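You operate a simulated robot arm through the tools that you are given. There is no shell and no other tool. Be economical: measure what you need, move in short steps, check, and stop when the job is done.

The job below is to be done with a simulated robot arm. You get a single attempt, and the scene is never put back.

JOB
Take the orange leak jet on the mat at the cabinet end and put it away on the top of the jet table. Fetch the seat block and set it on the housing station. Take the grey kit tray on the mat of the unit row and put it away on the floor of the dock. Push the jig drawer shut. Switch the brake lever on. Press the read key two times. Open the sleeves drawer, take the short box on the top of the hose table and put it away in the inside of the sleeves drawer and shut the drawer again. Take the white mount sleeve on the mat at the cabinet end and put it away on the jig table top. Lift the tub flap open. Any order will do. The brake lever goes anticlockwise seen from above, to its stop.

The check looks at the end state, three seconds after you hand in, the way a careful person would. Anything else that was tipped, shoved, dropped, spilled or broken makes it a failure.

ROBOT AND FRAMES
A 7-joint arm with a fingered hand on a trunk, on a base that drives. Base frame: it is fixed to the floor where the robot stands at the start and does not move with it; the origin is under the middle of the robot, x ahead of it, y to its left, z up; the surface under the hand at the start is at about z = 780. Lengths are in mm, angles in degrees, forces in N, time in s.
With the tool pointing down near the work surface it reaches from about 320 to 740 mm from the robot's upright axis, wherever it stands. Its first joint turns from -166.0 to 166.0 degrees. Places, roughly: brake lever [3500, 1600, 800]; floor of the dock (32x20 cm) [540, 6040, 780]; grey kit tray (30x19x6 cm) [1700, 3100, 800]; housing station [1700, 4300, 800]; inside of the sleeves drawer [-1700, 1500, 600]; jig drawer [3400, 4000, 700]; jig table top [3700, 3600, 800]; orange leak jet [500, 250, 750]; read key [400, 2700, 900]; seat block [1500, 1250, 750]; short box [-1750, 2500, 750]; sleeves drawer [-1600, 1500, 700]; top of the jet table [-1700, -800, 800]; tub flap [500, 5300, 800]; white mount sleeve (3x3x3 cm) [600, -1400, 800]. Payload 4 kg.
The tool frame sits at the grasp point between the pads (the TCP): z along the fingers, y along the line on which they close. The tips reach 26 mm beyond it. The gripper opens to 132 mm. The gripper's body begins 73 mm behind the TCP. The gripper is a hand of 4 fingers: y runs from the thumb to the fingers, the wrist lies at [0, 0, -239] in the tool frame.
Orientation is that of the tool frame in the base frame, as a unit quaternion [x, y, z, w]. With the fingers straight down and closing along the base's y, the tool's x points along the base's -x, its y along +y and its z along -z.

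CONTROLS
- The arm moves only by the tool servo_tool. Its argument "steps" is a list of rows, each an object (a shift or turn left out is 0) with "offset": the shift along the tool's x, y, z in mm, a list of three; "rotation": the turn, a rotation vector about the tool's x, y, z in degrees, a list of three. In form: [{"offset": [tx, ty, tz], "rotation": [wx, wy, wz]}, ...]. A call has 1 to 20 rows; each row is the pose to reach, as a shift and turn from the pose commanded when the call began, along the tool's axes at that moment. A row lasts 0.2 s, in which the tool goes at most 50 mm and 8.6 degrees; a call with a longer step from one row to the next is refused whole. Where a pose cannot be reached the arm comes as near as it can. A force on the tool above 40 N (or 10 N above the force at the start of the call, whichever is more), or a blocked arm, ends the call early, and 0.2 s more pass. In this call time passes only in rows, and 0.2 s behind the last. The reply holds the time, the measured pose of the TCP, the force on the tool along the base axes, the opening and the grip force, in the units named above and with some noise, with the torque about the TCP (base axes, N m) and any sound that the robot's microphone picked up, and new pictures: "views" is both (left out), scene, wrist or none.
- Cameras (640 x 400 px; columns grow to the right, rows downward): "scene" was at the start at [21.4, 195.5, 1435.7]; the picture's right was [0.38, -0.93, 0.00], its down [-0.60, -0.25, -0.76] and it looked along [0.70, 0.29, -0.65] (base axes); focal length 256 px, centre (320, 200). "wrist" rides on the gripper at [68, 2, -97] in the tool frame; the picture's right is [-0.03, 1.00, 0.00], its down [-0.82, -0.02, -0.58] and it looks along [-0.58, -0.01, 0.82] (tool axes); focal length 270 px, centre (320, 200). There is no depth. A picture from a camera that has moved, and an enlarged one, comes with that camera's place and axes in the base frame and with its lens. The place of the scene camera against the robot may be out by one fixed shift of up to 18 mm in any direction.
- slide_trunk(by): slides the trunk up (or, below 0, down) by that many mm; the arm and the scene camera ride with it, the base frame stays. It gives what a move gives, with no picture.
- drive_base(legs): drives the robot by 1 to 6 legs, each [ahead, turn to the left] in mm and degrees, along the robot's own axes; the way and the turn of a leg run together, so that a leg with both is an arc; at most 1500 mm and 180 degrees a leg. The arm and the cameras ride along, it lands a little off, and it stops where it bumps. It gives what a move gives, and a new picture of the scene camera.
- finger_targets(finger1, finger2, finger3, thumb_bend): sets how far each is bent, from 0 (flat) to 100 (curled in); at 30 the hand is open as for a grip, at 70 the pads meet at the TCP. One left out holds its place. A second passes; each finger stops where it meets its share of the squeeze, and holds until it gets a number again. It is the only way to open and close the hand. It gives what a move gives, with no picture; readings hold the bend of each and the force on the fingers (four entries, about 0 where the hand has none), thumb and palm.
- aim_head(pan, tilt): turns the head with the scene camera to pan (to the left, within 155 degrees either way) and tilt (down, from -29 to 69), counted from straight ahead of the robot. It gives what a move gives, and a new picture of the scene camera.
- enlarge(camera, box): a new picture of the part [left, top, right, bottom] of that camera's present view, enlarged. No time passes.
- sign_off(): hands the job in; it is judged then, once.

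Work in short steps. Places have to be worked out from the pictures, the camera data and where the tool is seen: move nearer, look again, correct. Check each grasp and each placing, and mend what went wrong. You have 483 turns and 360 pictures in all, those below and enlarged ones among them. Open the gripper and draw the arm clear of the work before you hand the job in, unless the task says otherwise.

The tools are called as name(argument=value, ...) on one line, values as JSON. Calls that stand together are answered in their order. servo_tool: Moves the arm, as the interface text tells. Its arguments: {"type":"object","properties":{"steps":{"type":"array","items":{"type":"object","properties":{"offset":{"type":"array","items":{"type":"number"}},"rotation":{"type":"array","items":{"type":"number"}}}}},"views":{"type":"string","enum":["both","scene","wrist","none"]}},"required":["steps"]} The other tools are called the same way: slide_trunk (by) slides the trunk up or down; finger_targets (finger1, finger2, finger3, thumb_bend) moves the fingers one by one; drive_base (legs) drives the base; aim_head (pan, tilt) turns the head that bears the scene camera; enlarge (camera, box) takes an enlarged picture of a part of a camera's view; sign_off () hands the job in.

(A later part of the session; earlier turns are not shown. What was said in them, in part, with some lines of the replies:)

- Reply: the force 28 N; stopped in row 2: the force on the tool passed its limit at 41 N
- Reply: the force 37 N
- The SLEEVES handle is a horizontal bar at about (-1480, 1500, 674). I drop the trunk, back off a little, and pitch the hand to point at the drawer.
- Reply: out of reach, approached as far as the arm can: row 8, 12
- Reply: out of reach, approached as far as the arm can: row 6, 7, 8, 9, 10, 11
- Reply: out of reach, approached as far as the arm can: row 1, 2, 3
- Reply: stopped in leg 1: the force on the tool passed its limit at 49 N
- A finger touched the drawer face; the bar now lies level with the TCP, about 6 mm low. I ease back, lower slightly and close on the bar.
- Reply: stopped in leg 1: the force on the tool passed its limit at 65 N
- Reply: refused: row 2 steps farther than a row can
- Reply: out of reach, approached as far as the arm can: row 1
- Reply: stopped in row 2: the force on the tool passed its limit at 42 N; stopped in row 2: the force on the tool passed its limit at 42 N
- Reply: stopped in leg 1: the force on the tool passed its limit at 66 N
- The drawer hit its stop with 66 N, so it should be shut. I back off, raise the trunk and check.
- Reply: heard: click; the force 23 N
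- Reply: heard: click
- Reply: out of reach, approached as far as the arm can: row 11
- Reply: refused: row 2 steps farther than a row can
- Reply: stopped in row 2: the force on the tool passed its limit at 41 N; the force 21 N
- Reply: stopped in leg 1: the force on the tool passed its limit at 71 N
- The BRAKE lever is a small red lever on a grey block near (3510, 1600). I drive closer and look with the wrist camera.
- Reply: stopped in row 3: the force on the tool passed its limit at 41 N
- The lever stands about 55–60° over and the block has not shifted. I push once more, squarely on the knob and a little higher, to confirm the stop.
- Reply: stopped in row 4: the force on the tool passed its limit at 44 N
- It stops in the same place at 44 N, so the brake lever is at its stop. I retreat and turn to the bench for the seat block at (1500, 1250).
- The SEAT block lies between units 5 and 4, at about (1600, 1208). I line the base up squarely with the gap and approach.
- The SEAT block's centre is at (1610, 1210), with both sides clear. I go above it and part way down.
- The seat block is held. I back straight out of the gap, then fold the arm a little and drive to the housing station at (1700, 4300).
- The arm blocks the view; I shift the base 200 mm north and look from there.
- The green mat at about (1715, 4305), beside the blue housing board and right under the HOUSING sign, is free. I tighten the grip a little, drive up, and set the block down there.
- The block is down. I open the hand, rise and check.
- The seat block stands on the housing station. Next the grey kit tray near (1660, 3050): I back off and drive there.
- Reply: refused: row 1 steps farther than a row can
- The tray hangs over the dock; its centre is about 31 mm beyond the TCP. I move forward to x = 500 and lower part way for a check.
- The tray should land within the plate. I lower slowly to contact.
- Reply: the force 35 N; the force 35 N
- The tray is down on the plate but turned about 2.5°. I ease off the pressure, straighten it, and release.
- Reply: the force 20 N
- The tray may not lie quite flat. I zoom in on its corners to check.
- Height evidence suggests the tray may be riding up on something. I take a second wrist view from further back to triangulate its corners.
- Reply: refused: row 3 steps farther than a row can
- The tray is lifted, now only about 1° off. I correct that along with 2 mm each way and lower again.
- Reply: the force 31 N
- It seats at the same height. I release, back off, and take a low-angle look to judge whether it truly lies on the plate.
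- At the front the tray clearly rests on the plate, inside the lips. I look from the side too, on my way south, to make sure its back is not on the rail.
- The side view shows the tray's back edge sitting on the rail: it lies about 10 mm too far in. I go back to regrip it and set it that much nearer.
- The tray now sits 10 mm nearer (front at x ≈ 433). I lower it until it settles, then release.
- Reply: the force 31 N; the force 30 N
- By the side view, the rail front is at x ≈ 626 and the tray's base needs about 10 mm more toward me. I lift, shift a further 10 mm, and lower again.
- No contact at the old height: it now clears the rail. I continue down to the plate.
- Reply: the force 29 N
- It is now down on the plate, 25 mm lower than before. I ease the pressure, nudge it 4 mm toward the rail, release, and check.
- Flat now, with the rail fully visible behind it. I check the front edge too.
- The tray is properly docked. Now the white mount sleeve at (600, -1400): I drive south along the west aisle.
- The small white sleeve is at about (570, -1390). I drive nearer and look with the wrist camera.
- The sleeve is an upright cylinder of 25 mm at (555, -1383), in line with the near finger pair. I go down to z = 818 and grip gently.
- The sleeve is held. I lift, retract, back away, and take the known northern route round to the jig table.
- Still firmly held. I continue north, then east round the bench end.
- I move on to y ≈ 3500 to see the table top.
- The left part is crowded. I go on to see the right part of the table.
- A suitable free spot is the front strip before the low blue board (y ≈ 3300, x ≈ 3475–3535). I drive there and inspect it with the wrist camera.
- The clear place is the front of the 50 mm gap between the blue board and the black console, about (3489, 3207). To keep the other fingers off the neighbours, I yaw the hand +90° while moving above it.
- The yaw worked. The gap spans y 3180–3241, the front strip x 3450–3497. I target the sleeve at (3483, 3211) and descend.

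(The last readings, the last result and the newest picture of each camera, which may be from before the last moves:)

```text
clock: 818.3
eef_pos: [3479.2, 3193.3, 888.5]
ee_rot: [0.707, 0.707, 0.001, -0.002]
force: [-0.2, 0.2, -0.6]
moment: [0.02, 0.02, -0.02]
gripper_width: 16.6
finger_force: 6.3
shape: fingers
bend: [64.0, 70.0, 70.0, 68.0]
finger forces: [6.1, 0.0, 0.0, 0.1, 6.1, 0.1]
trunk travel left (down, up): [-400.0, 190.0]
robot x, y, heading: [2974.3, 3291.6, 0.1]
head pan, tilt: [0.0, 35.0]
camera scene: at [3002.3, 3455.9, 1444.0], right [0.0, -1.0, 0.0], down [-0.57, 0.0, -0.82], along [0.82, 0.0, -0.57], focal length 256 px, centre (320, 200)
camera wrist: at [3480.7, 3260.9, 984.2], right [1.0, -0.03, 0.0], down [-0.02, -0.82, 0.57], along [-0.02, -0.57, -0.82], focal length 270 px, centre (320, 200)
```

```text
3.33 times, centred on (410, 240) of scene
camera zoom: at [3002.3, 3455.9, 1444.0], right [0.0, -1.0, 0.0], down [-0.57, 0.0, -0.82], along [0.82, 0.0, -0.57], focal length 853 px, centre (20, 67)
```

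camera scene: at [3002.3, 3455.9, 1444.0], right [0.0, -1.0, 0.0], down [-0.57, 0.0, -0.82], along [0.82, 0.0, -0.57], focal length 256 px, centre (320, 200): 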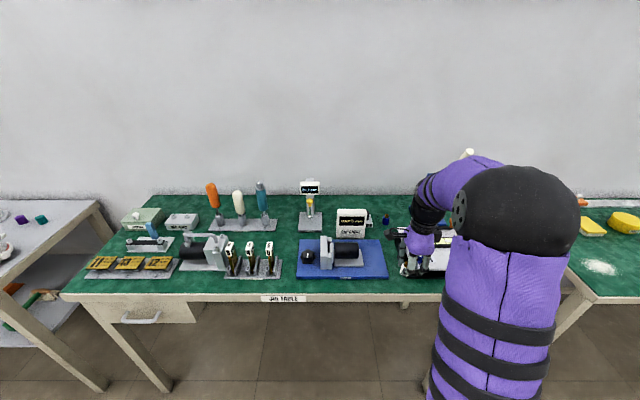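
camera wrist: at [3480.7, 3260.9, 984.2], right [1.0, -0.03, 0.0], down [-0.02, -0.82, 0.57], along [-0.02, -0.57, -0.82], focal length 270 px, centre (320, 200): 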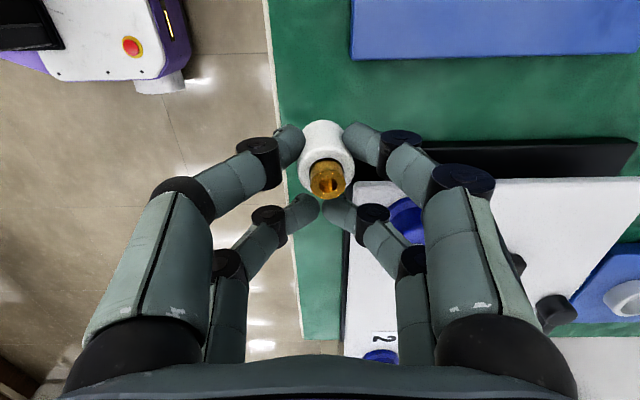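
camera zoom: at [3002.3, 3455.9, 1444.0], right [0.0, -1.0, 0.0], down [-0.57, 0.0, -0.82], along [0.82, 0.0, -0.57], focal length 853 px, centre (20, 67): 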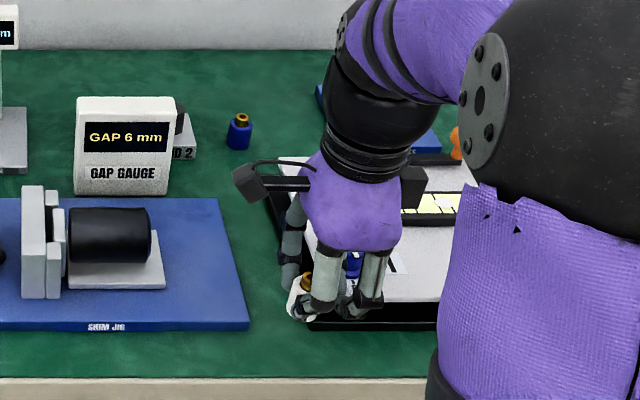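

I shift slightly (5 mm toward the edge, 6 mm toward the board) for clearance from the console's base and lower further.

servo_tool(steps=[{"offset": [6, -5, 20]}, {"offset": [6, -5, 40]}, {"offset": [6, -5, 50]}], views="both")

enlarge(camera="scene", box=[380, 220, 460, 300])

```text
clock: 819.1
eef_pos: [3473.9, 3198.1, 837.5]
ee_rot: [0.707, 0.707, 0.001, -0.002]
force: [0.1, -0.4, -0.3]
moment: [0.02, 0.03, -0.02]
gripper_width: 16.8
finger_force: 6.3
shape: fingers
bend: [64.0, 70.0, 70.0, 68.0]
finger forces: [6.2, 0.1, 0.0, 0.1, 6.1, 0.0]
trunk travel left (down, up): [-400.0, 190.0]
robot x, y, heading: [2969.3, 3291.0, 0.1]
head pan, tilt: [0.0, 35.0]
camera scene: at [3002.3, 3455.9, 1444.0], right [0.0, -1.0, 0.0], down [-0.57, 0.0, -0.82], along [0.82, 0.0, -0.57], focal length 256 px, centre (320, 200)
camera wrist: at [3476.8, 3267.5, 934.1], right [1.0, -0.02, 0.0], down [-0.02, -0.82, 0.57], along [-0.02, -0.57, -0.82], focal length 270 px, centre (320, 200)
```

scene: 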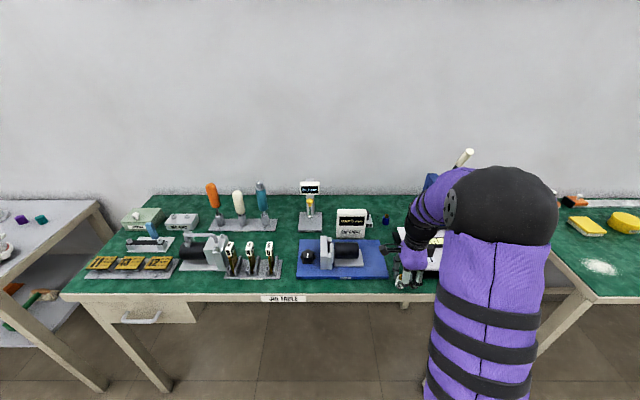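
wrist: 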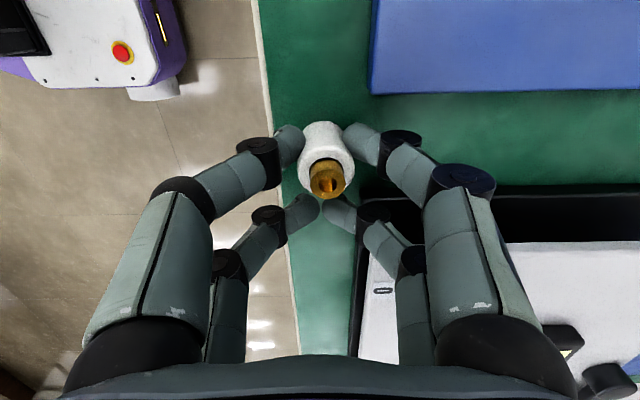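

```text
5.00 times, centred on (420, 260) of scene
camera zoom: at [3002.3, 3455.9, 1444.0], right [0.0, -1.0, 0.0], down [-0.57, 0.0, -0.82], along [0.82, 0.0, -0.57], focal length 1280 px, centre (-180, -100)
```

zoom: 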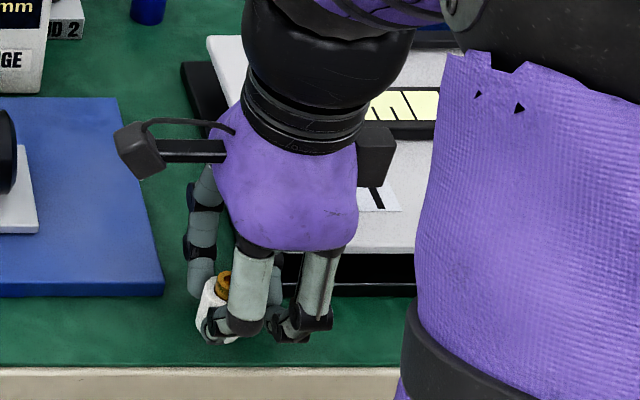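

servo_tool(steps=[{"offset": [0, 0, 5]}, {"offset": [0, 0, 10]}], views="none")

servo_tool(steps=[{"offset": [0, 0, 2]}, {"offset": [0, 0, 4]}], views="none")

servo_tool(steps=[{"offset": [0, 0, 1]}, {"offset": [0, 0, 3]}], views="wrist")

```text
clock: 819.7
eef_pos: [3474.0, 3198.3, 827.8]
ee_rot: [0.707, 0.707, 0.0, -0.002]
force: [0.0, -0.3, 0.7]
moment: [0.0, -0.03, -0.03]
gripper_width: 0.0
finger_force: 0.4
shape: fingers
bend: [70.0, 70.0, 70.0, 71.0]
finger forces: [0.0, 0.4, 0.3, 0.0, 0.0, 0.0]
trunk travel left (down, up): [-400.0, 190.0]
robot x, y, heading: [2968.9, 3290.0, -0.2]
head pan, tilt: [0.0, 35.0]
```

```text
clock: 820.3
eef_pos: [3474.1, 3198.6, 826.1]
ee_rot: [0.707, 0.707, 0.002, 0.001]
force: [-0.4, 0.3, 19.8]
moment: [-0.21, -0.01, -0.08]
gripper_width: 0.0
finger_force: 11.1
shape: fingers
bend: [71.0, 71.0, 71.0, 71.0]
finger forces: [5.2, 6.9, 10.0, 0.0, 0.0, 0.0]
trunk travel left (down, up): [-400.0, 190.0]
robot x, y, heading: [2972.2, 3292.5, 0.0]
head pan, tilt: [0.0, 35.0]
```

```text
clock: 820.9
eef_pos: [3474.9, 3199.3, 825.5]
ee_rot: [0.707, 0.707, 0.003, 0.002]
force: [-5.6, 2.1, 20.5]
moment: [-0.12, 0.25, -0.08]
gripper_width: 0.0
finger_force: 11.0
shape: fingers
bend: [71.0, 71.0, 71.0, 72.0]
finger forces: [0.0, 3.8, 12.8, 0.2, 6.4, 0.0]
trunk travel left (down, up): [-400.0, 190.0]
robot x, y, heading: [2970.8, 3294.1, -0.3]
head pan, tilt: [0.0, 35.0]
stopped in row 2: the force on the tool passed its limit at 43 N (the readings are from after the stop); the commanded pose is now the measured one
camera wrist: at [3476.1, 3267.1, 922.3], right [1.0, -0.02, 0.01], down [-0.02, -0.82, 0.58], along [-0.01, -0.58, -0.82], focal length 270 px, centre (320, 200)
```

wrist: 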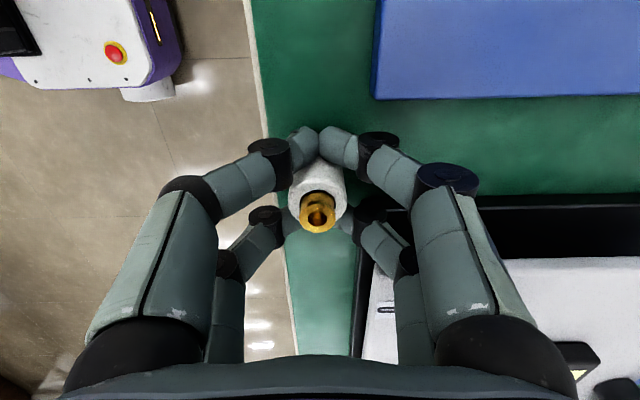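

The sleeve touched down early and slipped out between the finger pairs, but it seems to be standing. I ease up, open carefully, and rise to look.

servo_tool(steps=[{"offset": [0, 0, -3]}], views="none")

finger_targets(finger1=55, finger2=55, finger3=55, thumb_bend=55)

enlarge(camera="wrist", box=[160, 60, 480, 280])

```text
clock: 821.3
eef_pos: [3474.8, 3199.5, 826.6]
ee_rot: [0.707, 0.707, 0.002, 0.0]
force: [-3.0, 1.2, 7.8]
moment: [-0.08, 0.14, -0.06]
gripper_width: 0.2
finger_force: 4.4
shape: fingers
bend: [71.0, 71.0, 71.0, 71.0]
finger forces: [0.0, 2.5, 7.3, 0.0, 0.0, 0.1]
trunk travel left (down, up): [-400.0, 190.0]
robot x, y, heading: [2969.2, 3294.5, -0.1]
head pan, tilt: [0.0, 35.0]
```

```text
clock: 822.0
eef_pos: [3477.2, 3198.9, 832.3]
ee_rot: [0.707, 0.707, 0.006, 0.006]
force: [-4.0, 1.3, 26.9]
moment: [0.07, 0.37, -0.1]
gripper_width: 36.5
finger_force: 16.2
shape: fingers
bend: [58.0, 68.0, 61.0, 59.0]
finger forces: [3.5, 8.4, 8.5, 0.0, 12.2, 0.0]
trunk travel left (down, up): [-400.0, 190.0]
robot x, y, heading: [2968.6, 3293.2, -0.1]
head pan, tilt: [0.0, 35.0]
stopped: the force on the tool passed its limit at 41 N (the readings are from after the stop); the commanded pose is now the measured one
```

```text
1.82 times, centred on (320, 170) of wrist
camera zoom: at [3477.8, 3266.7, 927.8], right [1.0, -0.02, 0.02], down [-0.03, -0.82, 0.58], along [0.0, -0.58, -0.82], focal length 491 px, centre (320, 254)
```

zoom: 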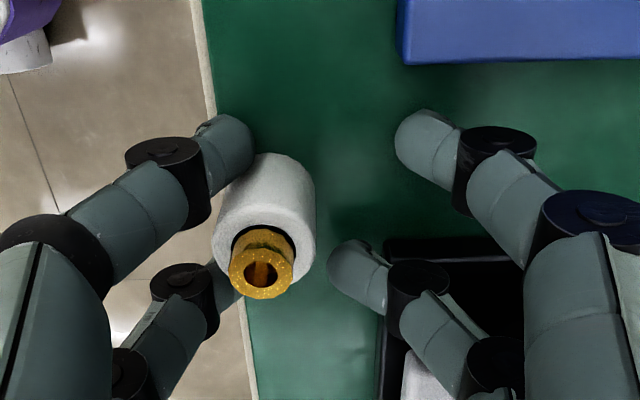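

The opening tips pressed on the table and the thumb carried the sleeve toward the edge (x ≈ 3462). I rise a few millimetres only and look again.

servo_tool(steps=[{"offset": [0, 0, -3]}, {"offset": [0, 0, -6]}], views="wrist")

enlarge(camera="wrist", box=[160, 60, 480, 280])

enlarge(camera="scene", box=[380, 220, 460, 300])

```text
clock: 822.6
eef_pos: [3474.0, 3198.6, 833.2]
ee_rot: [0.707, 0.707, 0.002, 0.002]
force: [-5.8, 1.2, 1.4]
moment: [-0.04, 0.1, -0.11]
gripper_width: 48.5
finger_force: 3.2
shape: fingers
bend: [55.0, 67.0, 55.0, 55.0]
finger forces: [0.1, 7.2, 0.0, 0.0, 0.1, 0.0]
trunk travel left (down, up): [-400.0, 190.0]
robot x, y, heading: [2972.7, 3291.4, 0.1]
head pan, tilt: [0.0, 35.0]
camera wrist: at [3477.0, 3266.6, 929.6], right [1.0, -0.03, 0.01], down [-0.02, -0.82, 0.58], along [-0.01, -0.58, -0.82], focal length 270 px, centre (320, 200)
```

wrist: 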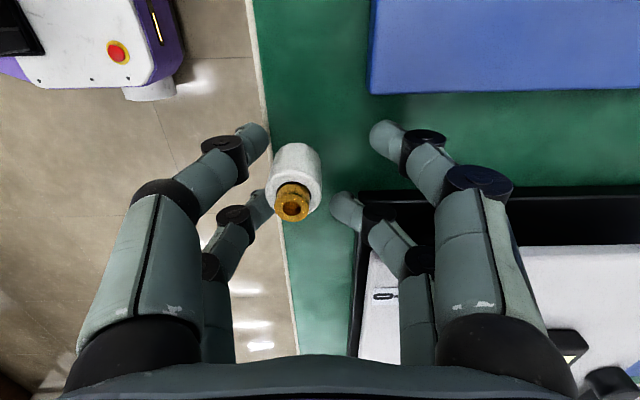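

```text
1.82 times, centred on (320, 170) of wrist
camera zoom: at [3477.0, 3266.6, 929.6], right [1.0, -0.03, 0.01], down [-0.02, -0.82, 0.58], along [-0.01, -0.58, -0.82], focal length 491 px, centre (320, 254)
```

zoom: 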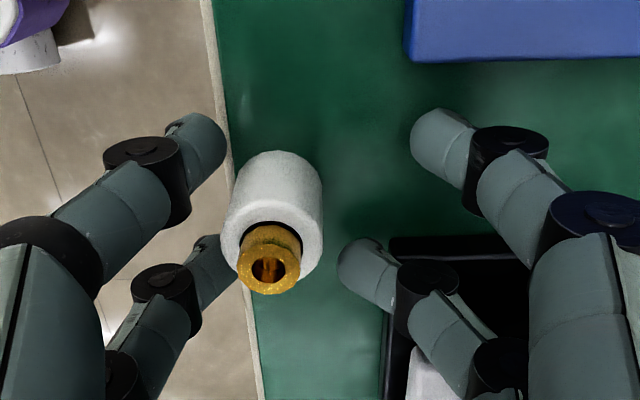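

```text
5.00 times, centred on (420, 260) of scene
camera zoom: at [3001.5, 3456.0, 1443.6], right [0.0, -1.0, 0.0], down [-0.57, 0.0, -0.82], along [0.82, 0.0, -0.57], focal length 1280 px, centre (-180, -100)
```

zoom: 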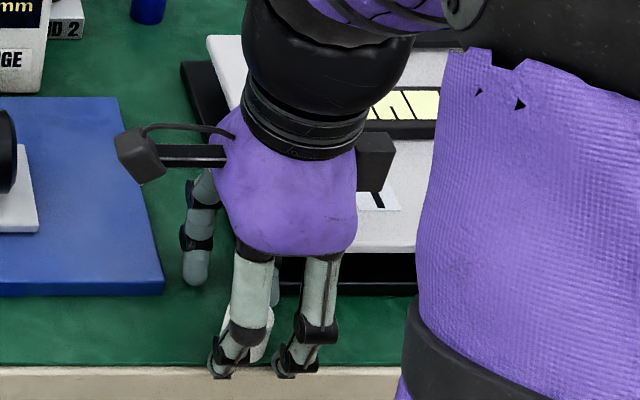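

The sleeve stands upright but only a few millimetres from the edge. I rise clear, realign so the near pair takes it squarely, and regrip to move it inward.

servo_tool(steps=[{"offset": [0, 0, -20]}, {"offset": [0, 0, -50]}, {"offset": [0, 0, -80]}], views="none")

finger_targets(finger1=50, finger2=60, finger3=60, thumb_bend=50)

enlarge(camera="wrist", box=[160, 60, 480, 280])

enlarge(camera="scene", box=[380, 220, 460, 300])

```text
clock: 823.5
eef_pos: [3475.8, 3198.2, 915.9]
ee_rot: [0.707, 0.707, 0.004, 0.002]
force: [0.5, -1.0, 0.8]
moment: [0.03, -0.04, -0.01]
gripper_width: 48.5
finger_force: 0.1
shape: fingers
bend: [55.0, 55.0, 55.0, 55.0]
finger forces: [0.1, 0.0, 0.0, 0.0, 0.0, 0.0]
trunk travel left (down, up): [-400.0, 190.0]
robot x, y, heading: [2969.6, 3292.7, -0.3]
head pan, tilt: [0.0, 35.0]
```

```text
clock: 824.5
eef_pos: [3476.8, 3197.9, 914.3]
ee_rot: [0.707, 0.707, 0.004, 0.003]
force: [0.3, -0.1, 0.3]
moment: [-0.01, 0.02, 0.01]
gripper_width: 65.4
finger_force: 0.1
shape: fingers
bend: [50.0, 60.0, 60.0, 50.0]
finger forces: [0.0, 0.1, 0.0, 0.0, 0.1, 0.0]
trunk travel left (down, up): [-400.0, 190.0]
robot x, y, heading: [2973.0, 3291.2, -0.2]
head pan, tilt: [0.0, 35.0]
```

```text
1.82 times, centred on (320, 170) of wrist
camera zoom: at [3477.6, 3266.3, 1011.4], right [1.0, -0.02, 0.01], down [-0.03, -0.82, 0.58], along [-0.01, -0.58, -0.82], focal length 491 px, centre (320, 254)
```

zoom: 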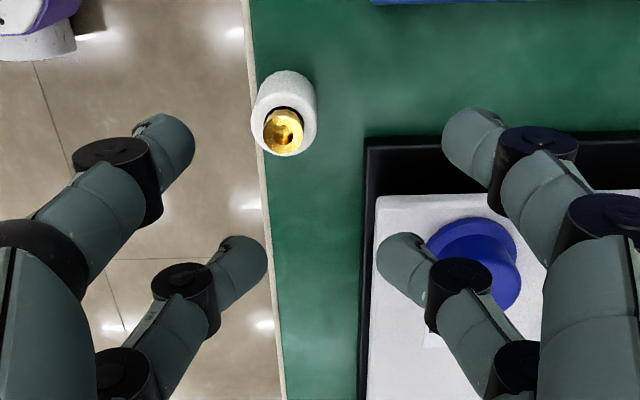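

```text
5.00 times, centred on (420, 260) of scene
camera zoom: at [3002.3, 3455.9, 1444.0], right [0.0, -1.0, 0.0], down [-0.57, 0.0, -0.82], along [0.82, 0.0, -0.57], focal length 1280 px, centre (-180, -100)
```

zoom: 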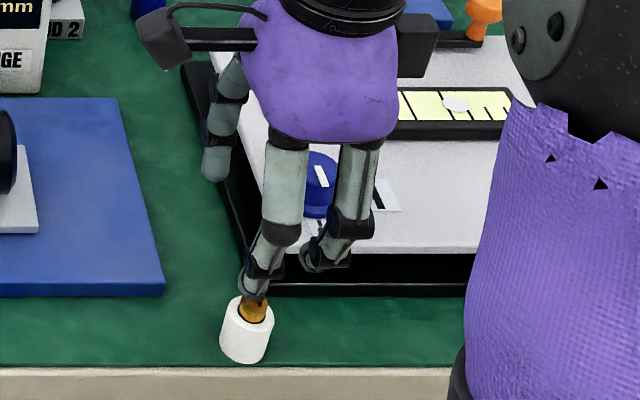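

The sleeve is upright at (3462, 3195). I curl fingers 2 and 3 away, set the near pair on it with the thumb to make first contact (pushing it inward), and lower.

finger_targets(finger1=50, finger2=72, finger3=72, thumb_bend=50)

servo_tool(steps=[{"offset": [-25, -9, 0]}, {"offset": [-25, -9, 40]}, {"offset": [-25, -9, 70]}], views="wrist")

enlarge(camera="wrist", box=[160, 60, 480, 280])

```text
clock: 825.5
eef_pos: [3476.2, 3197.9, 915.0]
ee_rot: [0.707, 0.707, 0.004, 0.003]
force: [-0.1, -0.2, 0.3]
moment: [0.01, 0.01, 0.0]
gripper_width: 65.0
finger_force: 0.0
shape: fingers
bend: [50.0, 71.0, 71.0, 50.0]
finger forces: [0.0, 0.1, 0.0, 0.0, 0.1, 0.0]
trunk travel left (down, up): [-400.0, 190.0]
robot x, y, heading: [2972.8, 3292.3, -0.2]
head pan, tilt: [0.0, 35.0]
```

```text
clock: 826.2
eef_pos: [3468.2, 3172.7, 845.3]
ee_rot: [0.707, 0.707, 0.004, 0.004]
force: [-6.8, -0.8, 6.4]
moment: [-0.11, -0.23, -0.13]
gripper_width: 65.3
finger_force: 4.2
shape: fingers
bend: [50.0, 72.0, 71.0, 50.0]
finger forces: [0.0, 8.6, 0.0, 0.1, 0.0, 0.1]
trunk travel left (down, up): [-400.0, 190.0]
robot x, y, heading: [2971.2, 3294.8, 0.0]
head pan, tilt: [0.0, 35.0]
camera wrist: at [3468.7, 3240.6, 941.8], right [1.0, -0.03, 0.01], down [-0.03, -0.82, 0.58], along [-0.01, -0.58, -0.82], focal length 270 px, centre (320, 200)
```

wrist: 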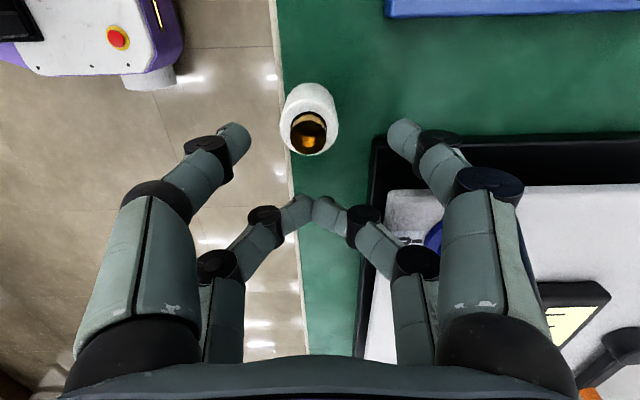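

```text
1.82 times, centred on (320, 170) of wrist
camera zoom: at [3468.7, 3240.6, 941.8], right [1.0, -0.03, 0.01], down [-0.03, -0.82, 0.58], along [-0.01, -0.58, -0.82], focal length 491 px, centre (320, 254)
```

zoom: 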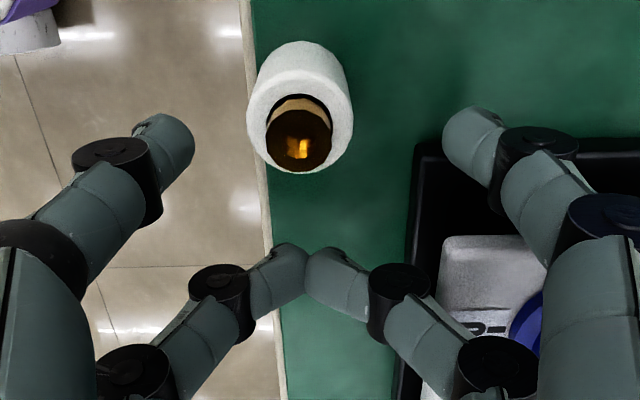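

I now see fingers 2 and 3 are the other pair, and finger 2 is touching the console. A simpler way: rise, turn the hand back, and push the sleeve inward along the table with closed fingers from the edge side.

servo_tool(steps=[{"offset": [0, 0, -30]}, {"offset": [0, 0, -70]}, {"offset": [0, 0, -110]}], views="none")

finger_targets(finger1=70, finger2=70, finger3=70, thumb_bend=70)

servo_tool(steps=[{"offset": [2, -7, 0], "rotation": [0, 0, -8.5]}, {"offset": [4, -14, 0], "rotation": [0, 0, -17]}, {"offset": [6, -21, 0], "rotation": [0, 0, -25.5]}, {"offset": [8, -28, 0], "rotation": [0, 0, -34]}, {"offset": [10, -35, 0], "rotation": [0, 0, -42.5]}, {"offset": [12, -42, 0], "rotation": [0, 0, -51]}, {"offset": [14, -49, 0], "rotation": [0, 0, -59.5]}, {"offset": [16, -56, 0], "rotation": [0, 0, -68]}, {"offset": [18, -63, 0], "rotation": [0, 0, -76.5]}, {"offset": [20, -70, 0], "rotation": [0, 0, -85]}, {"offset": [22, -75, 0], "rotation": [0, 0, -90]}], views="both")

```text
clock: 827.0
eef_pos: [3466.7, 3173.2, 954.8]
ee_rot: [0.707, 0.707, 0.005, 0.004]
force: [0.1, 0.1, 0.0]
moment: [0.01, 0.01, 0.0]
gripper_width: 65.7
finger_force: 0.0
shape: fingers
bend: [50.0, 72.0, 71.0, 50.0]
finger forces: [0.1, 0.1, 0.2, 0.0, 0.0, 0.0]
trunk travel left (down, up): [-400.0, 190.0]
robot x, y, heading: [2969.9, 3291.1, -0.1]
head pan, tilt: [0.0, 35.0]
```

```text
clock: 828.0
eef_pos: [3467.5, 3172.1, 955.4]
ee_rot: [0.707, 0.707, 0.004, 0.002]
force: [0.6, -0.4, 0.7]
moment: [0.03, 0.0, 0.02]
gripper_width: 1.5
finger_force: 0.0
shape: fingers
bend: [70.0, 70.0, 70.0, 70.0]
finger forces: [0.0, 0.0, 0.0, 0.0, 0.1, 0.0]
trunk travel left (down, up): [-400.0, 190.0]
robot x, y, heading: [2975.0, 3291.7, 0.0]
head pan, tilt: [0.0, 35.0]
```

```text
clock: 830.5
eef_pos: [3392.5, 3195.0, 954.1]
ee_rot: [-0.002, 1.0, 0.001, 0.005]
force: [-0.3, 0.4, 0.6]
moment: [-0.03, 0.0, 0.02]
gripper_width: 1.4
finger_force: 0.0
shape: fingers
bend: [70.0, 70.0, 70.0, 70.0]
finger forces: [0.0, 0.0, 0.0, 0.0, 0.0, 0.0]
trunk travel left (down, up): [-400.0, 190.0]
robot x, y, heading: [2969.6, 3295.1, -0.3]
head pan, tilt: [0.0, 35.0]
camera scene: at [3002.3, 3455.9, 1444.0], right [0.0, -1.0, 0.0], down [-0.57, 0.0, -0.82], along [0.82, 0.0, -0.57], focal length 256 px, centre (320, 200)
camera wrist: at [3323.0, 3196.1, 1049.5], right [0.02, 1.0, 0.0], down [0.81, -0.02, 0.59], along [0.59, -0.01, -0.81], focal length 270 px, centre (320, 200)
```

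scene: 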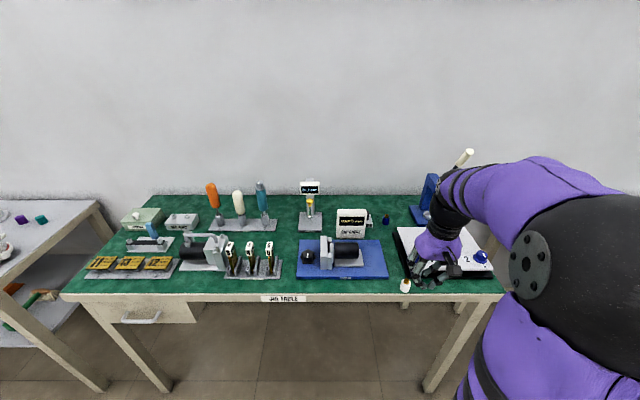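
wrist: 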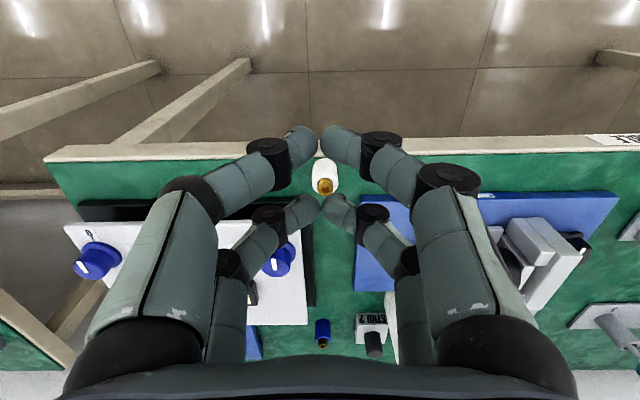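

The sleeve is at (3465, 3198). I lower the closed fingers in front of the table edge, just above table height, and push it inward about 20 mm.

servo_tool(steps=[{"offset": [-10, 3, 40]}, {"offset": [-10, 3, 85]}, {"offset": [-10, 3, 128]}], views="wrist")

servo_tool(steps=[{"offset": [-7, 0, 0]}, {"offset": [-14, 0, 0]}, {"offset": [-21, 0, 0]}], views="wrist")

```text
clock: 831.2
eef_pos: [3402.8, 3197.7, 825.7]
ee_rot: [0.0, 1.0, 0.001, 0.005]
force: [0.5, -0.5, -0.2]
moment: [-0.02, -0.03, 0.04]
gripper_width: 1.1
finger_force: 0.1
shape: fingers
bend: [70.0, 70.0, 70.0, 70.0]
finger forces: [0.0, 0.0, 0.0, 0.0, 0.0, 0.1]
trunk travel left (down, up): [-400.0, 190.0]
robot x, y, heading: [2971.7, 3293.2, -0.2]
head pan, tilt: [0.0, 35.0]
camera wrist: at [3333.7, 3199.4, 921.7], right [0.03, 1.0, 0.0], down [0.81, -0.02, 0.59], along [0.59, -0.01, -0.81], focal length 270 px, centre (320, 200)
```

wrist: 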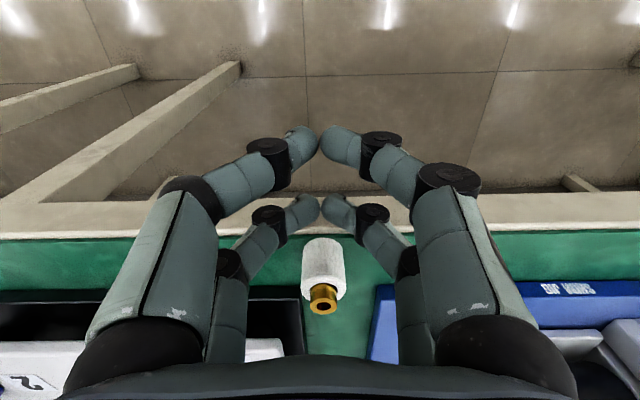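

```text
clock: 832.0
eef_pos: [3422.6, 3198.6, 826.6]
ee_rot: [0.001, 1.0, 0.001, 0.003]
force: [-2.2, 0.2, -0.7]
moment: [0.0, 0.1, -0.03]
gripper_width: 1.6
finger_force: 1.1
shape: fingers
bend: [70.0, 70.0, 70.0, 70.0]
finger forces: [0.1, 1.1, 1.7, 0.0, 0.1, 0.0]
trunk travel left (down, up): [-400.0, 190.0]
robot x, y, heading: [2970.5, 3294.1, 0.1]
head pan, tilt: [0.0, 35.0]
camera wrist: at [3354.7, 3199.4, 921.6], right [0.03, 1.0, 0.0], down [0.81, -0.02, 0.58], along [0.58, -0.01, -0.81], focal length 270 px, centre (320, 200)
```

wrist: 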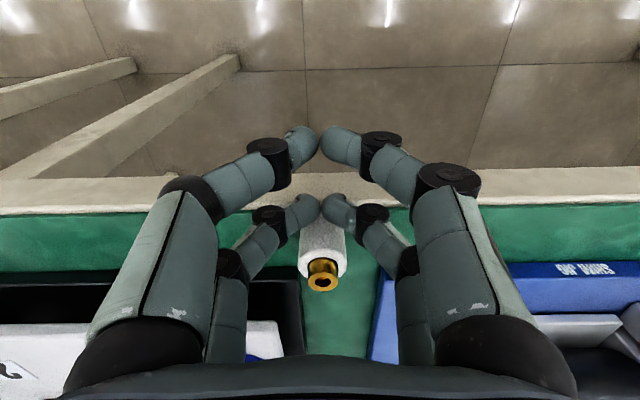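

Contact, centred between the two tips at 2 N. I push on another 20 mm, slowly.

servo_tool(steps=[{"offset": [-3, 0, 0]}, {"offset": [-6, 0, 0]}, {"offset": [-9, 0, 0]}, {"offset": [-12, 0, 0]}], views="wrist")

servo_tool(steps=[{"offset": [-3, 0, 0]}, {"offset": [-6, 0, 0]}, {"offset": [-9, 0, 0]}, {"offset": [-11, 0, 0]}], views="wrist")

```text
clock: 832.8
eef_pos: [3424.0, 3198.0, 824.1]
ee_rot: [0.0, 1.0, 0.002, -0.006]
force: [-6.8, -0.6, -1.1]
moment: [0.01, 0.22, -0.03]
gripper_width: 1.4
finger_force: 4.4
shape: fingers
bend: [70.0, 70.0, 70.0, 70.0]
finger forces: [0.0, 3.2, 5.1, 0.0, 0.0, 0.0]
trunk travel left (down, up): [-400.0, 190.0]
robot x, y, heading: [2969.0, 3287.6, -0.1]
head pan, tilt: [0.0, 35.0]
stopped in row 3: the force on the tool passed its limit at 42 N (the readings are from after the stop); the commanded pose is now the measured one
camera wrist: at [3357.2, 3199.5, 921.3], right [0.03, 1.0, 0.0], down [0.82, -0.02, 0.57], along [0.57, -0.01, -0.82], focal length 270 px, centre (320, 200)
```

wrist: 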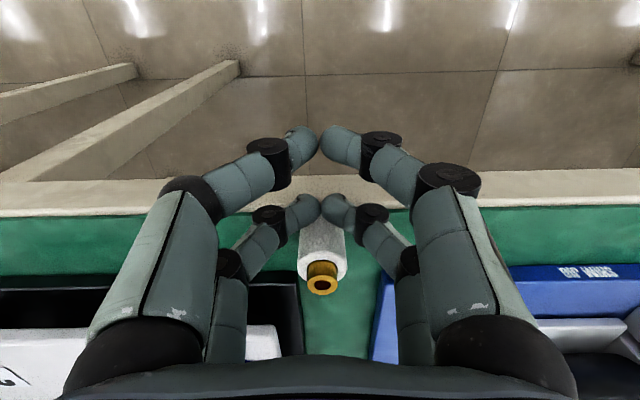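

```text
clock: 833.5
eef_pos: [3424.3, 3197.7, 824.0]
ee_rot: [0.001, 1.0, 0.002, -0.013]
force: [-10.0, 1.1, 10.9]
moment: [0.01, 0.0, 0.0]
gripper_width: 1.7
finger_force: 8.2
shape: fingers
bend: [70.0, 71.0, 71.0, 70.0]
finger forces: [0.1, 8.6, 8.0, 0.0, 0.1, 0.0]
trunk travel left (down, up): [-400.0, 190.0]
robot x, y, heading: [2969.4, 3291.7, -0.2]
head pan, tilt: [0.0, 35.0]
stopped in row 3: the force on the tool passed its limit at 42 N (the readings are from after the stop); the commanded pose is now the measured one
camera wrist: at [3358.9, 3199.2, 921.7], right [0.03, 1.0, 0.0], down [0.83, -0.03, 0.56], along [0.56, -0.01, -0.83], focal length 270 px, centre (320, 200)
```

wrist: 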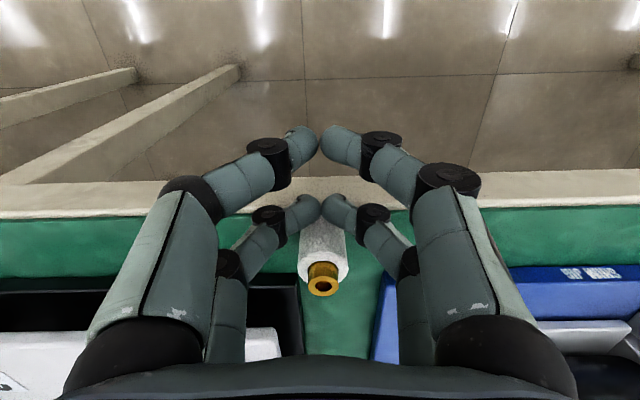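

The tips are catching the table's edge, so at this bend they reach about 45 mm below the TCP. I back off, raise 15 mm and push again.

servo_tool(steps=[{"offset": [6, 0, 0]}, {"offset": [8, 0, -8]}, {"offset": [8, 0, -15]}], views="none")

servo_tool(steps=[{"offset": [-5, 0, 0]}, {"offset": [-10, 0, 0]}, {"offset": [-14, 0, 0]}], views="wrist")

```text
clock: 834.3
eef_pos: [3419.0, 3197.5, 838.3]
ee_rot: [0.001, 1.0, 0.003, -0.013]
force: [0.8, -0.6, 0.8]
moment: [0.03, 0.0, 0.05]
gripper_width: 1.3
finger_force: 0.1
shape: fingers
bend: [70.0, 70.0, 70.0, 70.0]
finger forces: [0.1, 0.1, 0.0, 0.1, 0.0, 0.0]
trunk travel left (down, up): [-400.0, 190.0]
robot x, y, heading: [2970.0, 3295.2, -0.1]
head pan, tilt: [0.0, 35.0]
```

```text
clock: 835.1
eef_pos: [3433.2, 3197.7, 837.0]
ee_rot: [0.001, 1.0, 0.003, -0.012]
force: [0.5, -0.1, -1.1]
moment: [0.02, 0.02, -0.02]
gripper_width: 1.5
finger_force: 0.0
shape: fingers
bend: [70.0, 70.0, 70.0, 70.0]
finger forces: [0.0, 0.0, 0.0, 0.0, 0.0, 0.1]
trunk travel left (down, up): [-400.0, 190.0]
robot x, y, heading: [2968.7, 3296.4, -0.2]
head pan, tilt: [0.0, 35.0]
camera wrist: at [3367.8, 3199.4, 935.6], right [0.03, 1.0, 0.0], down [0.83, -0.03, 0.56], along [0.56, -0.01, -0.83], focal length 270 px, centre (320, 200)
```

wrist: 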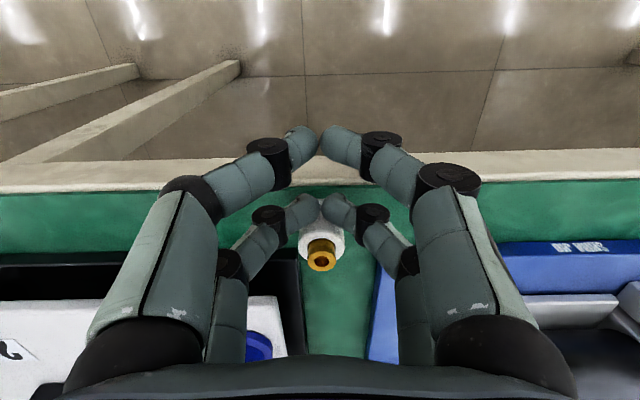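

servo_tool(steps=[{"offset": [-4, 0, 0]}, {"offset": [-8, 0, 0]}], views="none")

servo_tool(steps=[{"offset": [-4, 0, 0]}, {"offset": [-8, 0, 0]}], views="wrist")

enlarge(camera="scene", box=[370, 230, 450, 310])

```text
clock: 835.7
eef_pos: [3440.3, 3197.3, 837.4]
ee_rot: [0.001, 1.0, 0.003, -0.012]
force: [-0.6, 0.1, 0.3]
moment: [-0.01, 0.0, -0.03]
gripper_width: 1.3
finger_force: 0.1
shape: fingers
bend: [70.0, 70.0, 70.0, 70.0]
finger forces: [0.0, 0.0, 0.1, 0.1, 0.0, 0.1]
trunk travel left (down, up): [-400.0, 190.0]
robot x, y, heading: [2970.2, 3291.6, -0.1]
head pan, tilt: [0.0, 35.0]
```

```text
clock: 836.3
eef_pos: [3448.8, 3197.4, 837.8]
ee_rot: [0.001, 1.0, 0.002, -0.013]
force: [0.9, 0.5, -0.3]
moment: [0.0, 0.02, 0.0]
gripper_width: 1.6
finger_force: 0.1
shape: fingers
bend: [70.0, 70.0, 70.0, 70.0]
finger forces: [0.0, 0.0, 0.0, 0.0, 0.1, 0.0]
trunk travel left (down, up): [-400.0, 190.0]
robot x, y, heading: [2967.9, 3292.7, -0.0]
head pan, tilt: [0.0, 35.0]
camera wrist: at [3383.4, 3198.9, 934.9], right [0.03, 1.0, 0.0], down [0.83, -0.03, 0.56], along [0.56, -0.01, -0.83], focal length 270 px, centre (320, 200)
```

wrist: 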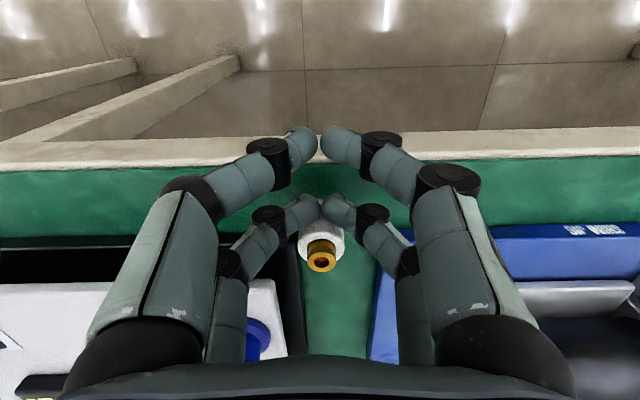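

```text
5.00 times, centred on (410, 270) of scene
camera zoom: at [3001.1, 3455.9, 1444.0], right [0.0, -1.0, 0.0], down [-0.57, 0.0, -0.82], along [0.82, 0.0, -0.57], focal length 1280 px, centre (-130, -150)
```

zoom: 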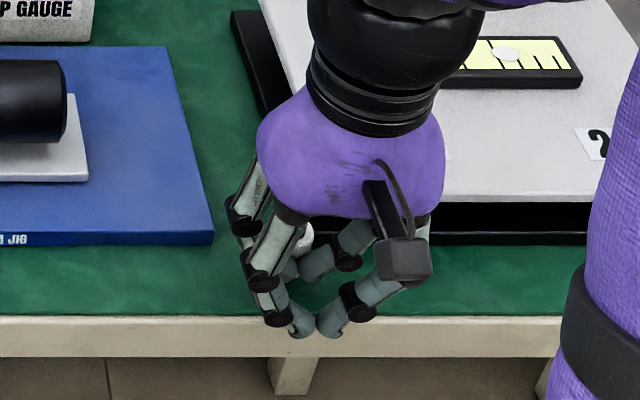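

The sleeve has slid inward with the hand and now stands about 40 mm from the edge. I back off and rise to check.

servo_tool(steps=[{"offset": [15, 0, 0]}, {"offset": [40, 0, -10]}, {"offset": [60, 0, -50]}, {"offset": [70, 0, -95]}, {"offset": [80, 0, -140]}, {"offset": [90, 30, -180]}], views="both")

enlarge(camera="scene", box=[370, 220, 450, 300])

enlarge(camera="wrist", box=[240, 130, 400, 250])

```text
refused: row 6 steps farther than a row can; nothing moved
```

```text
5.00 times, centred on (410, 260) of scene
camera zoom: at [3001.1, 3455.9, 1444.0], right [0.0, -1.0, 0.0], down [-0.57, 0.0, -0.82], along [0.82, 0.0, -0.57], focal length 1280 px, centre (-130, -100)
```

zoom: 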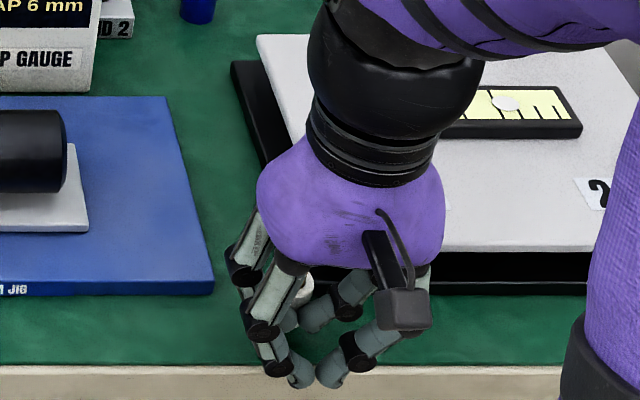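

```text
3.33 times, centred on (320, 190) of wrist
camera zoom: at [3383.4, 3198.9, 934.9], right [0.03, 1.0, 0.0], down [0.83, -0.03, 0.56], along [0.56, -0.01, -0.83], focal length 901 px, centre (320, 233)
```

zoom: 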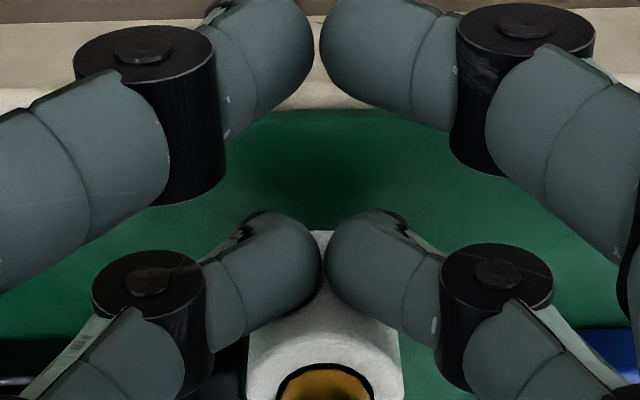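

servo_tool(steps=[{"offset": [15, 0, 0]}, {"offset": [40, 0, -10]}, {"offset": [60, 0, -50]}, {"offset": [70, 0, -95]}, {"offset": [80, 0, -140]}, {"offset": [90, 10, -180]}], views="wrist")

enlarge(camera="scene", box=[370, 220, 450, 300])

enlarge(camera="wrist", box=[240, 130, 400, 250])

```text
clock: 837.7
eef_pos: [3363.4, 3206.8, 1020.1]
ee_rot: [0.001, 1.0, 0.002, -0.012]
force: [0.0, -0.6, -0.7]
moment: [0.02, 0.01, -0.03]
gripper_width: 1.6
finger_force: 0.0
shape: fingers
bend: [70.0, 70.0, 70.0, 70.0]
finger forces: [0.0, 0.0, 0.0, 0.1, 0.0, 0.0]
trunk travel left (down, up): [-400.0, 190.0]
robot x, y, heading: [2967.7, 3292.8, -0.1]
head pan, tilt: [0.0, 35.0]
camera wrist: at [3298.0, 3207.6, 1118.1], right [0.03, 1.0, 0.01], down [0.83, -0.03, 0.56], along [0.56, -0.01, -0.83], focal length 270 px, centre (320, 200)
```

wrist: 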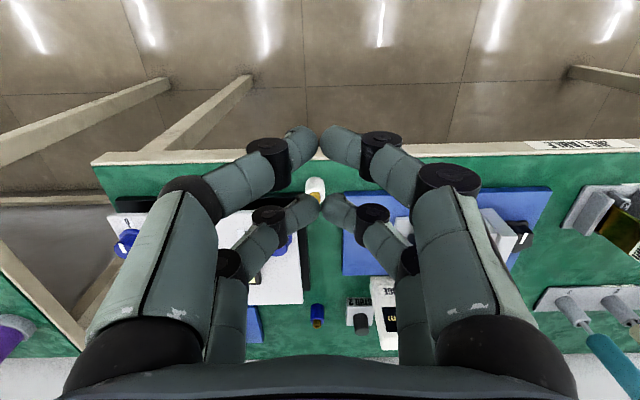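

```text
5.00 times, centred on (410, 260) of scene
camera zoom: at [3001.1, 3455.7, 1444.0], right [0.0, -1.0, 0.0], down [-0.57, 0.0, -0.82], along [0.82, 0.0, -0.57], focal length 1280 px, centre (-130, -100)
```

zoom: 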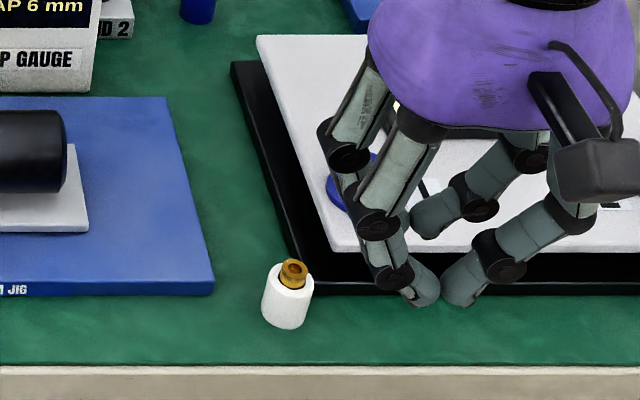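

```text
3.33 times, centred on (320, 190) of wrist
camera zoom: at [3298.0, 3207.6, 1118.1], right [0.03, 1.0, 0.01], down [0.83, -0.03, 0.56], along [0.56, -0.01, -0.83], focal length 901 px, centre (320, 233)
```

zoom: 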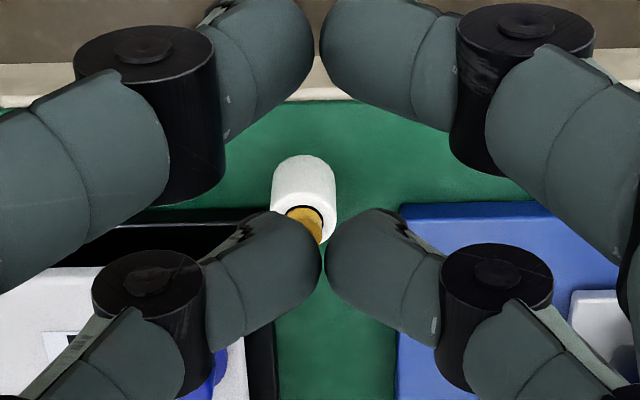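

The sleeve stands upright well onto the table, with its neighbours unmoved. I open the hand, back away, and pass by the brake lever for a last check.

drive_base(legs=[[-380, 0], [0, -90], [1560, 0], [0, 90], [250, 0]])

finger_targets(finger1=30, finger2=30, finger3=30, thumb_bend=30)

aim_head(pan=0, tilt=40)

```text
refused: 1560 is not a number from -1500 to 1500
```

```text
clock: 838.7
eef_pos: [3363.9, 3205.4, 1020.4]
ee_rot: [0.001, 1.0, 0.003, -0.012]
force: [0.1, 0.0, 0.1]
moment: [-0.03, -0.02, 0.01]
gripper_width: 132.3
finger_force: 0.1
shape: fingers
bend: [30.0, 30.0, 30.0, 30.0]
finger forces: [0.1, 0.0, 0.0, 0.0, 0.0, 0.1]
trunk travel left (down, up): [-400.0, 190.0]
robot x, y, heading: [2972.0, 3292.2, -0.3]
head pan, tilt: [0.0, 35.0]
```

```text
clock: 839.4
eef_pos: [3364.4, 3205.2, 1020.0]
ee_rot: [0.001, 1.0, 0.002, -0.012]
force: [0.4, 0.9, -0.9]
moment: [0.0, -0.01, -0.01]
gripper_width: 132.6
finger_force: 0.1
shape: fingers
bend: [30.0, 30.0, 30.0, 30.0]
finger forces: [0.0, 0.0, 0.1, 0.0, 0.0, 0.0]
trunk travel left (down, up): [-400.0, 190.0]
robot x, y, heading: [2971.5, 3294.4, -0.2]
head pan, tilt: [0.0, 40.0]
camera scene: at [2998.0, 3455.9, 1436.5], right [0.0, -1.0, 0.0], down [-0.64, 0.0, -0.77], along [0.77, 0.0, -0.64], focal length 256 px, centre (320, 200)
```

scene: 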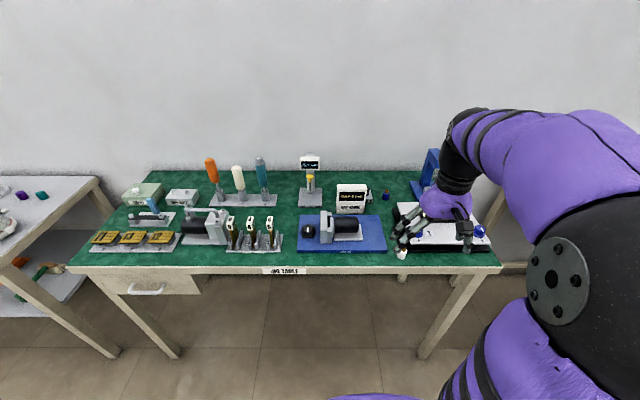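

The drive was refused as too long for one leg; I split it.

drive_base(legs=[[-400, 0], [0, -90], [1450, 0], [0, 90], [200, 0]])

enlarge(camera="scene", box=[240, 130, 400, 250])

```text
clock: 858.2
eef_pos: [3188.8, 1772.5, 1019.4]
ee_rot: [-0.005, 1.0, 0.003, -0.013]
force: [0.2, -0.2, 0.1]
moment: [-0.03, 0.0, 0.01]
gripper_width: 132.5
finger_force: 0.2
shape: fingers
bend: [30.0, 30.0, 30.0, 30.0]
finger forces: [0.0, 0.1, 0.0, 0.0, 0.1, 0.0]
trunk travel left (down, up): [-400.0, 190.0]
robot x, y, heading: [2794.3, 1852.0, 0.6]
head pan, tilt: [0.0, 40.0]
camera scene: at [2820.9, 2017.8, 1436.5], right [0.01, -1.0, 0.0], down [-0.64, -0.01, -0.77], along [0.77, 0.01, -0.64], focal length 256 px, centre (320, 200)
```

scene: 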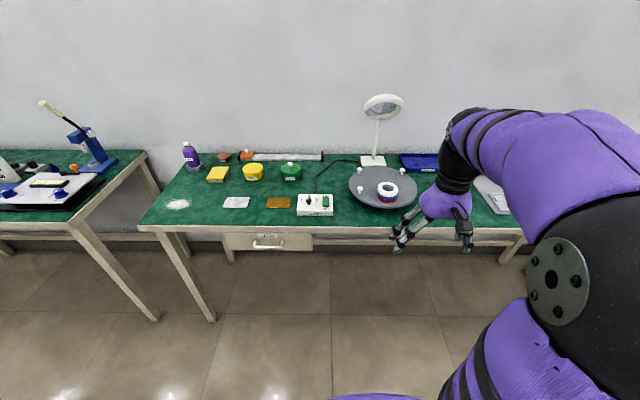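

```text
3.33 times, centred on (320, 190) of scene
camera zoom: at [2820.9, 2017.8, 1436.5], right [0.01, -1.0, 0.0], down [-0.64, -0.01, -0.77], along [0.77, 0.01, -0.64], focal length 853 px, centre (320, 233)
```

zoom: 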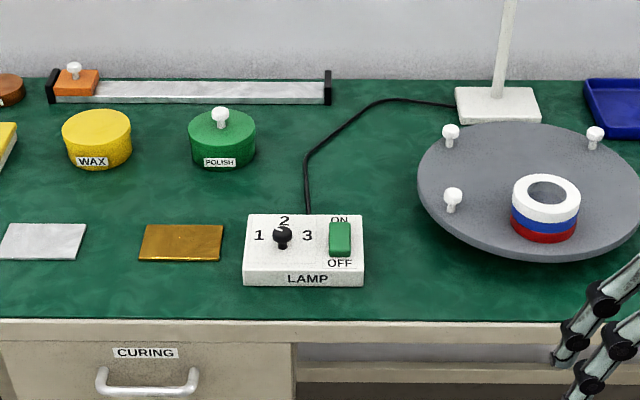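

The hand hides the brake; I turn the base left and look past it.

drive_base(legs=[[-150, 0], [0, 60]])

aim_head(pan=-80, tilt=35)

```text
clock: 862.5
eef_pos: [2912.7, 2154.9, 1020.0]
ee_rot: [-0.505, 0.863, -0.004, -0.012]
force: [0.6, -0.4, 0.1]
moment: [0.01, -0.01, -0.02]
gripper_width: 132.4
finger_force: 0.2
shape: fingers
bend: [30.0, 30.0, 30.0, 30.0]
finger forces: [0.0, 0.1, 0.0, 0.0, 0.0, 0.0]
trunk travel left (down, up): [-400.0, 190.0]
robot x, y, heading: [2647.7, 1854.3, 60.8]
head pan, tilt: [0.0, 40.0]
camera scene: at [2527.2, 1960.3, 1436.5], right [0.87, -0.49, 0.0], down [-0.32, -0.56, -0.77], along [0.38, 0.67, -0.64], focal length 256 px, centre (320, 200)
```

scene: 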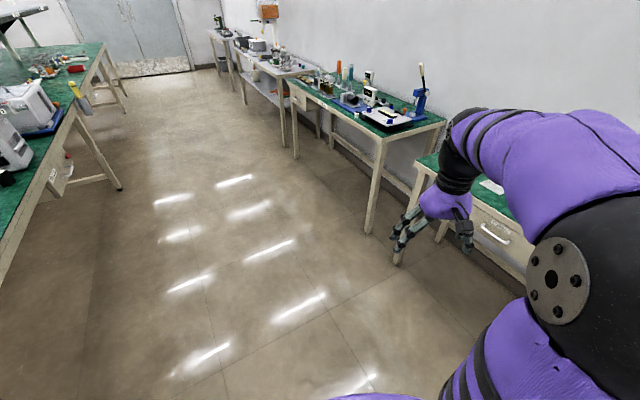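

```text
clock: 864.1
eef_pos: [2912.5, 2154.9, 1021.2]
ee_rot: [-0.505, 0.863, -0.004, -0.012]
force: [-0.1, 0.1, 0.8]
moment: [0.0, 0.0, -0.01]
gripper_width: 132.5
finger_force: 0.1
shape: fingers
bend: [30.0, 30.0, 30.0, 30.0]
finger forces: [0.1, 0.0, 0.0, 0.1, 0.1, 0.0]
trunk travel left (down, up): [-400.0, 190.0]
robot x, y, heading: [2644.8, 1856.7, 60.6]
head pan, tilt: [-80.0, 35.0]
camera scene: at [2568.6, 1857.1, 1444.0], right [-0.33, -0.94, 0.0], down [-0.54, 0.19, -0.82], along [0.77, -0.27, -0.57], focal length 256 px, centre (320, 200)
```

scene: 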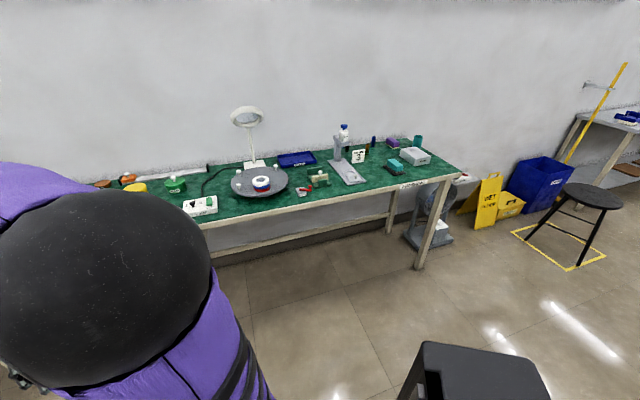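

enlarge(camera="scene", box=[275, 165, 345, 210])

```text
8.89 times, centred on (310, 188) of scene
camera zoom: at [2568.6, 1857.1, 1444.0], right [-0.33, -0.94, 0.0], down [-0.54, 0.19, -0.82], along [0.77, -0.27, -0.57], focal length 2276 px, centre (409, 311)
```

zoom: 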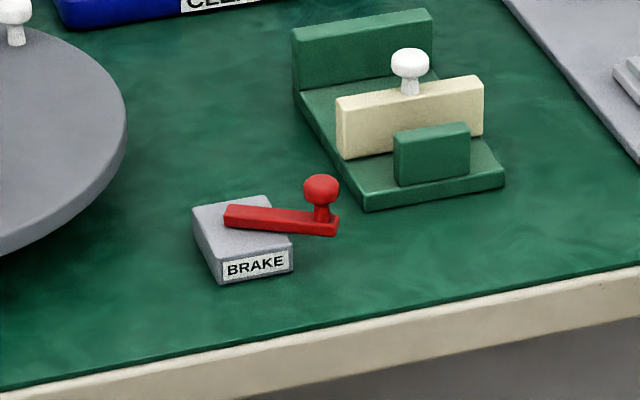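

The lever stands some 65–70° over where it stopped hard twice at over 40 N, having moved with hardly any force before, so it is at its stop. All the items are done, the hand is open and the arm is clear in the aisle, so I hand the job in.

sign_off()

```text
The job is handed in.
```

I finished all nine items and handed the job in, with the hand open and the arm clear; two of them rest on my reading of the scene.

- **Brake lever:** it moved easily at first, then stopped hard twice at over 40 N. I took that as its stop, about 65–70° round.
- **Seat block:** the housing station has no marked spot, so I set the block on the open mat beside the housing board, near (1728, 4347).

The white mount sleeve slipped while I was setting it down, and I pushed it back from the table edge. It now stands upright about 30 mm in from the edge. One finger pressed lightly on the console next to it, and I saw no sign that it moved.
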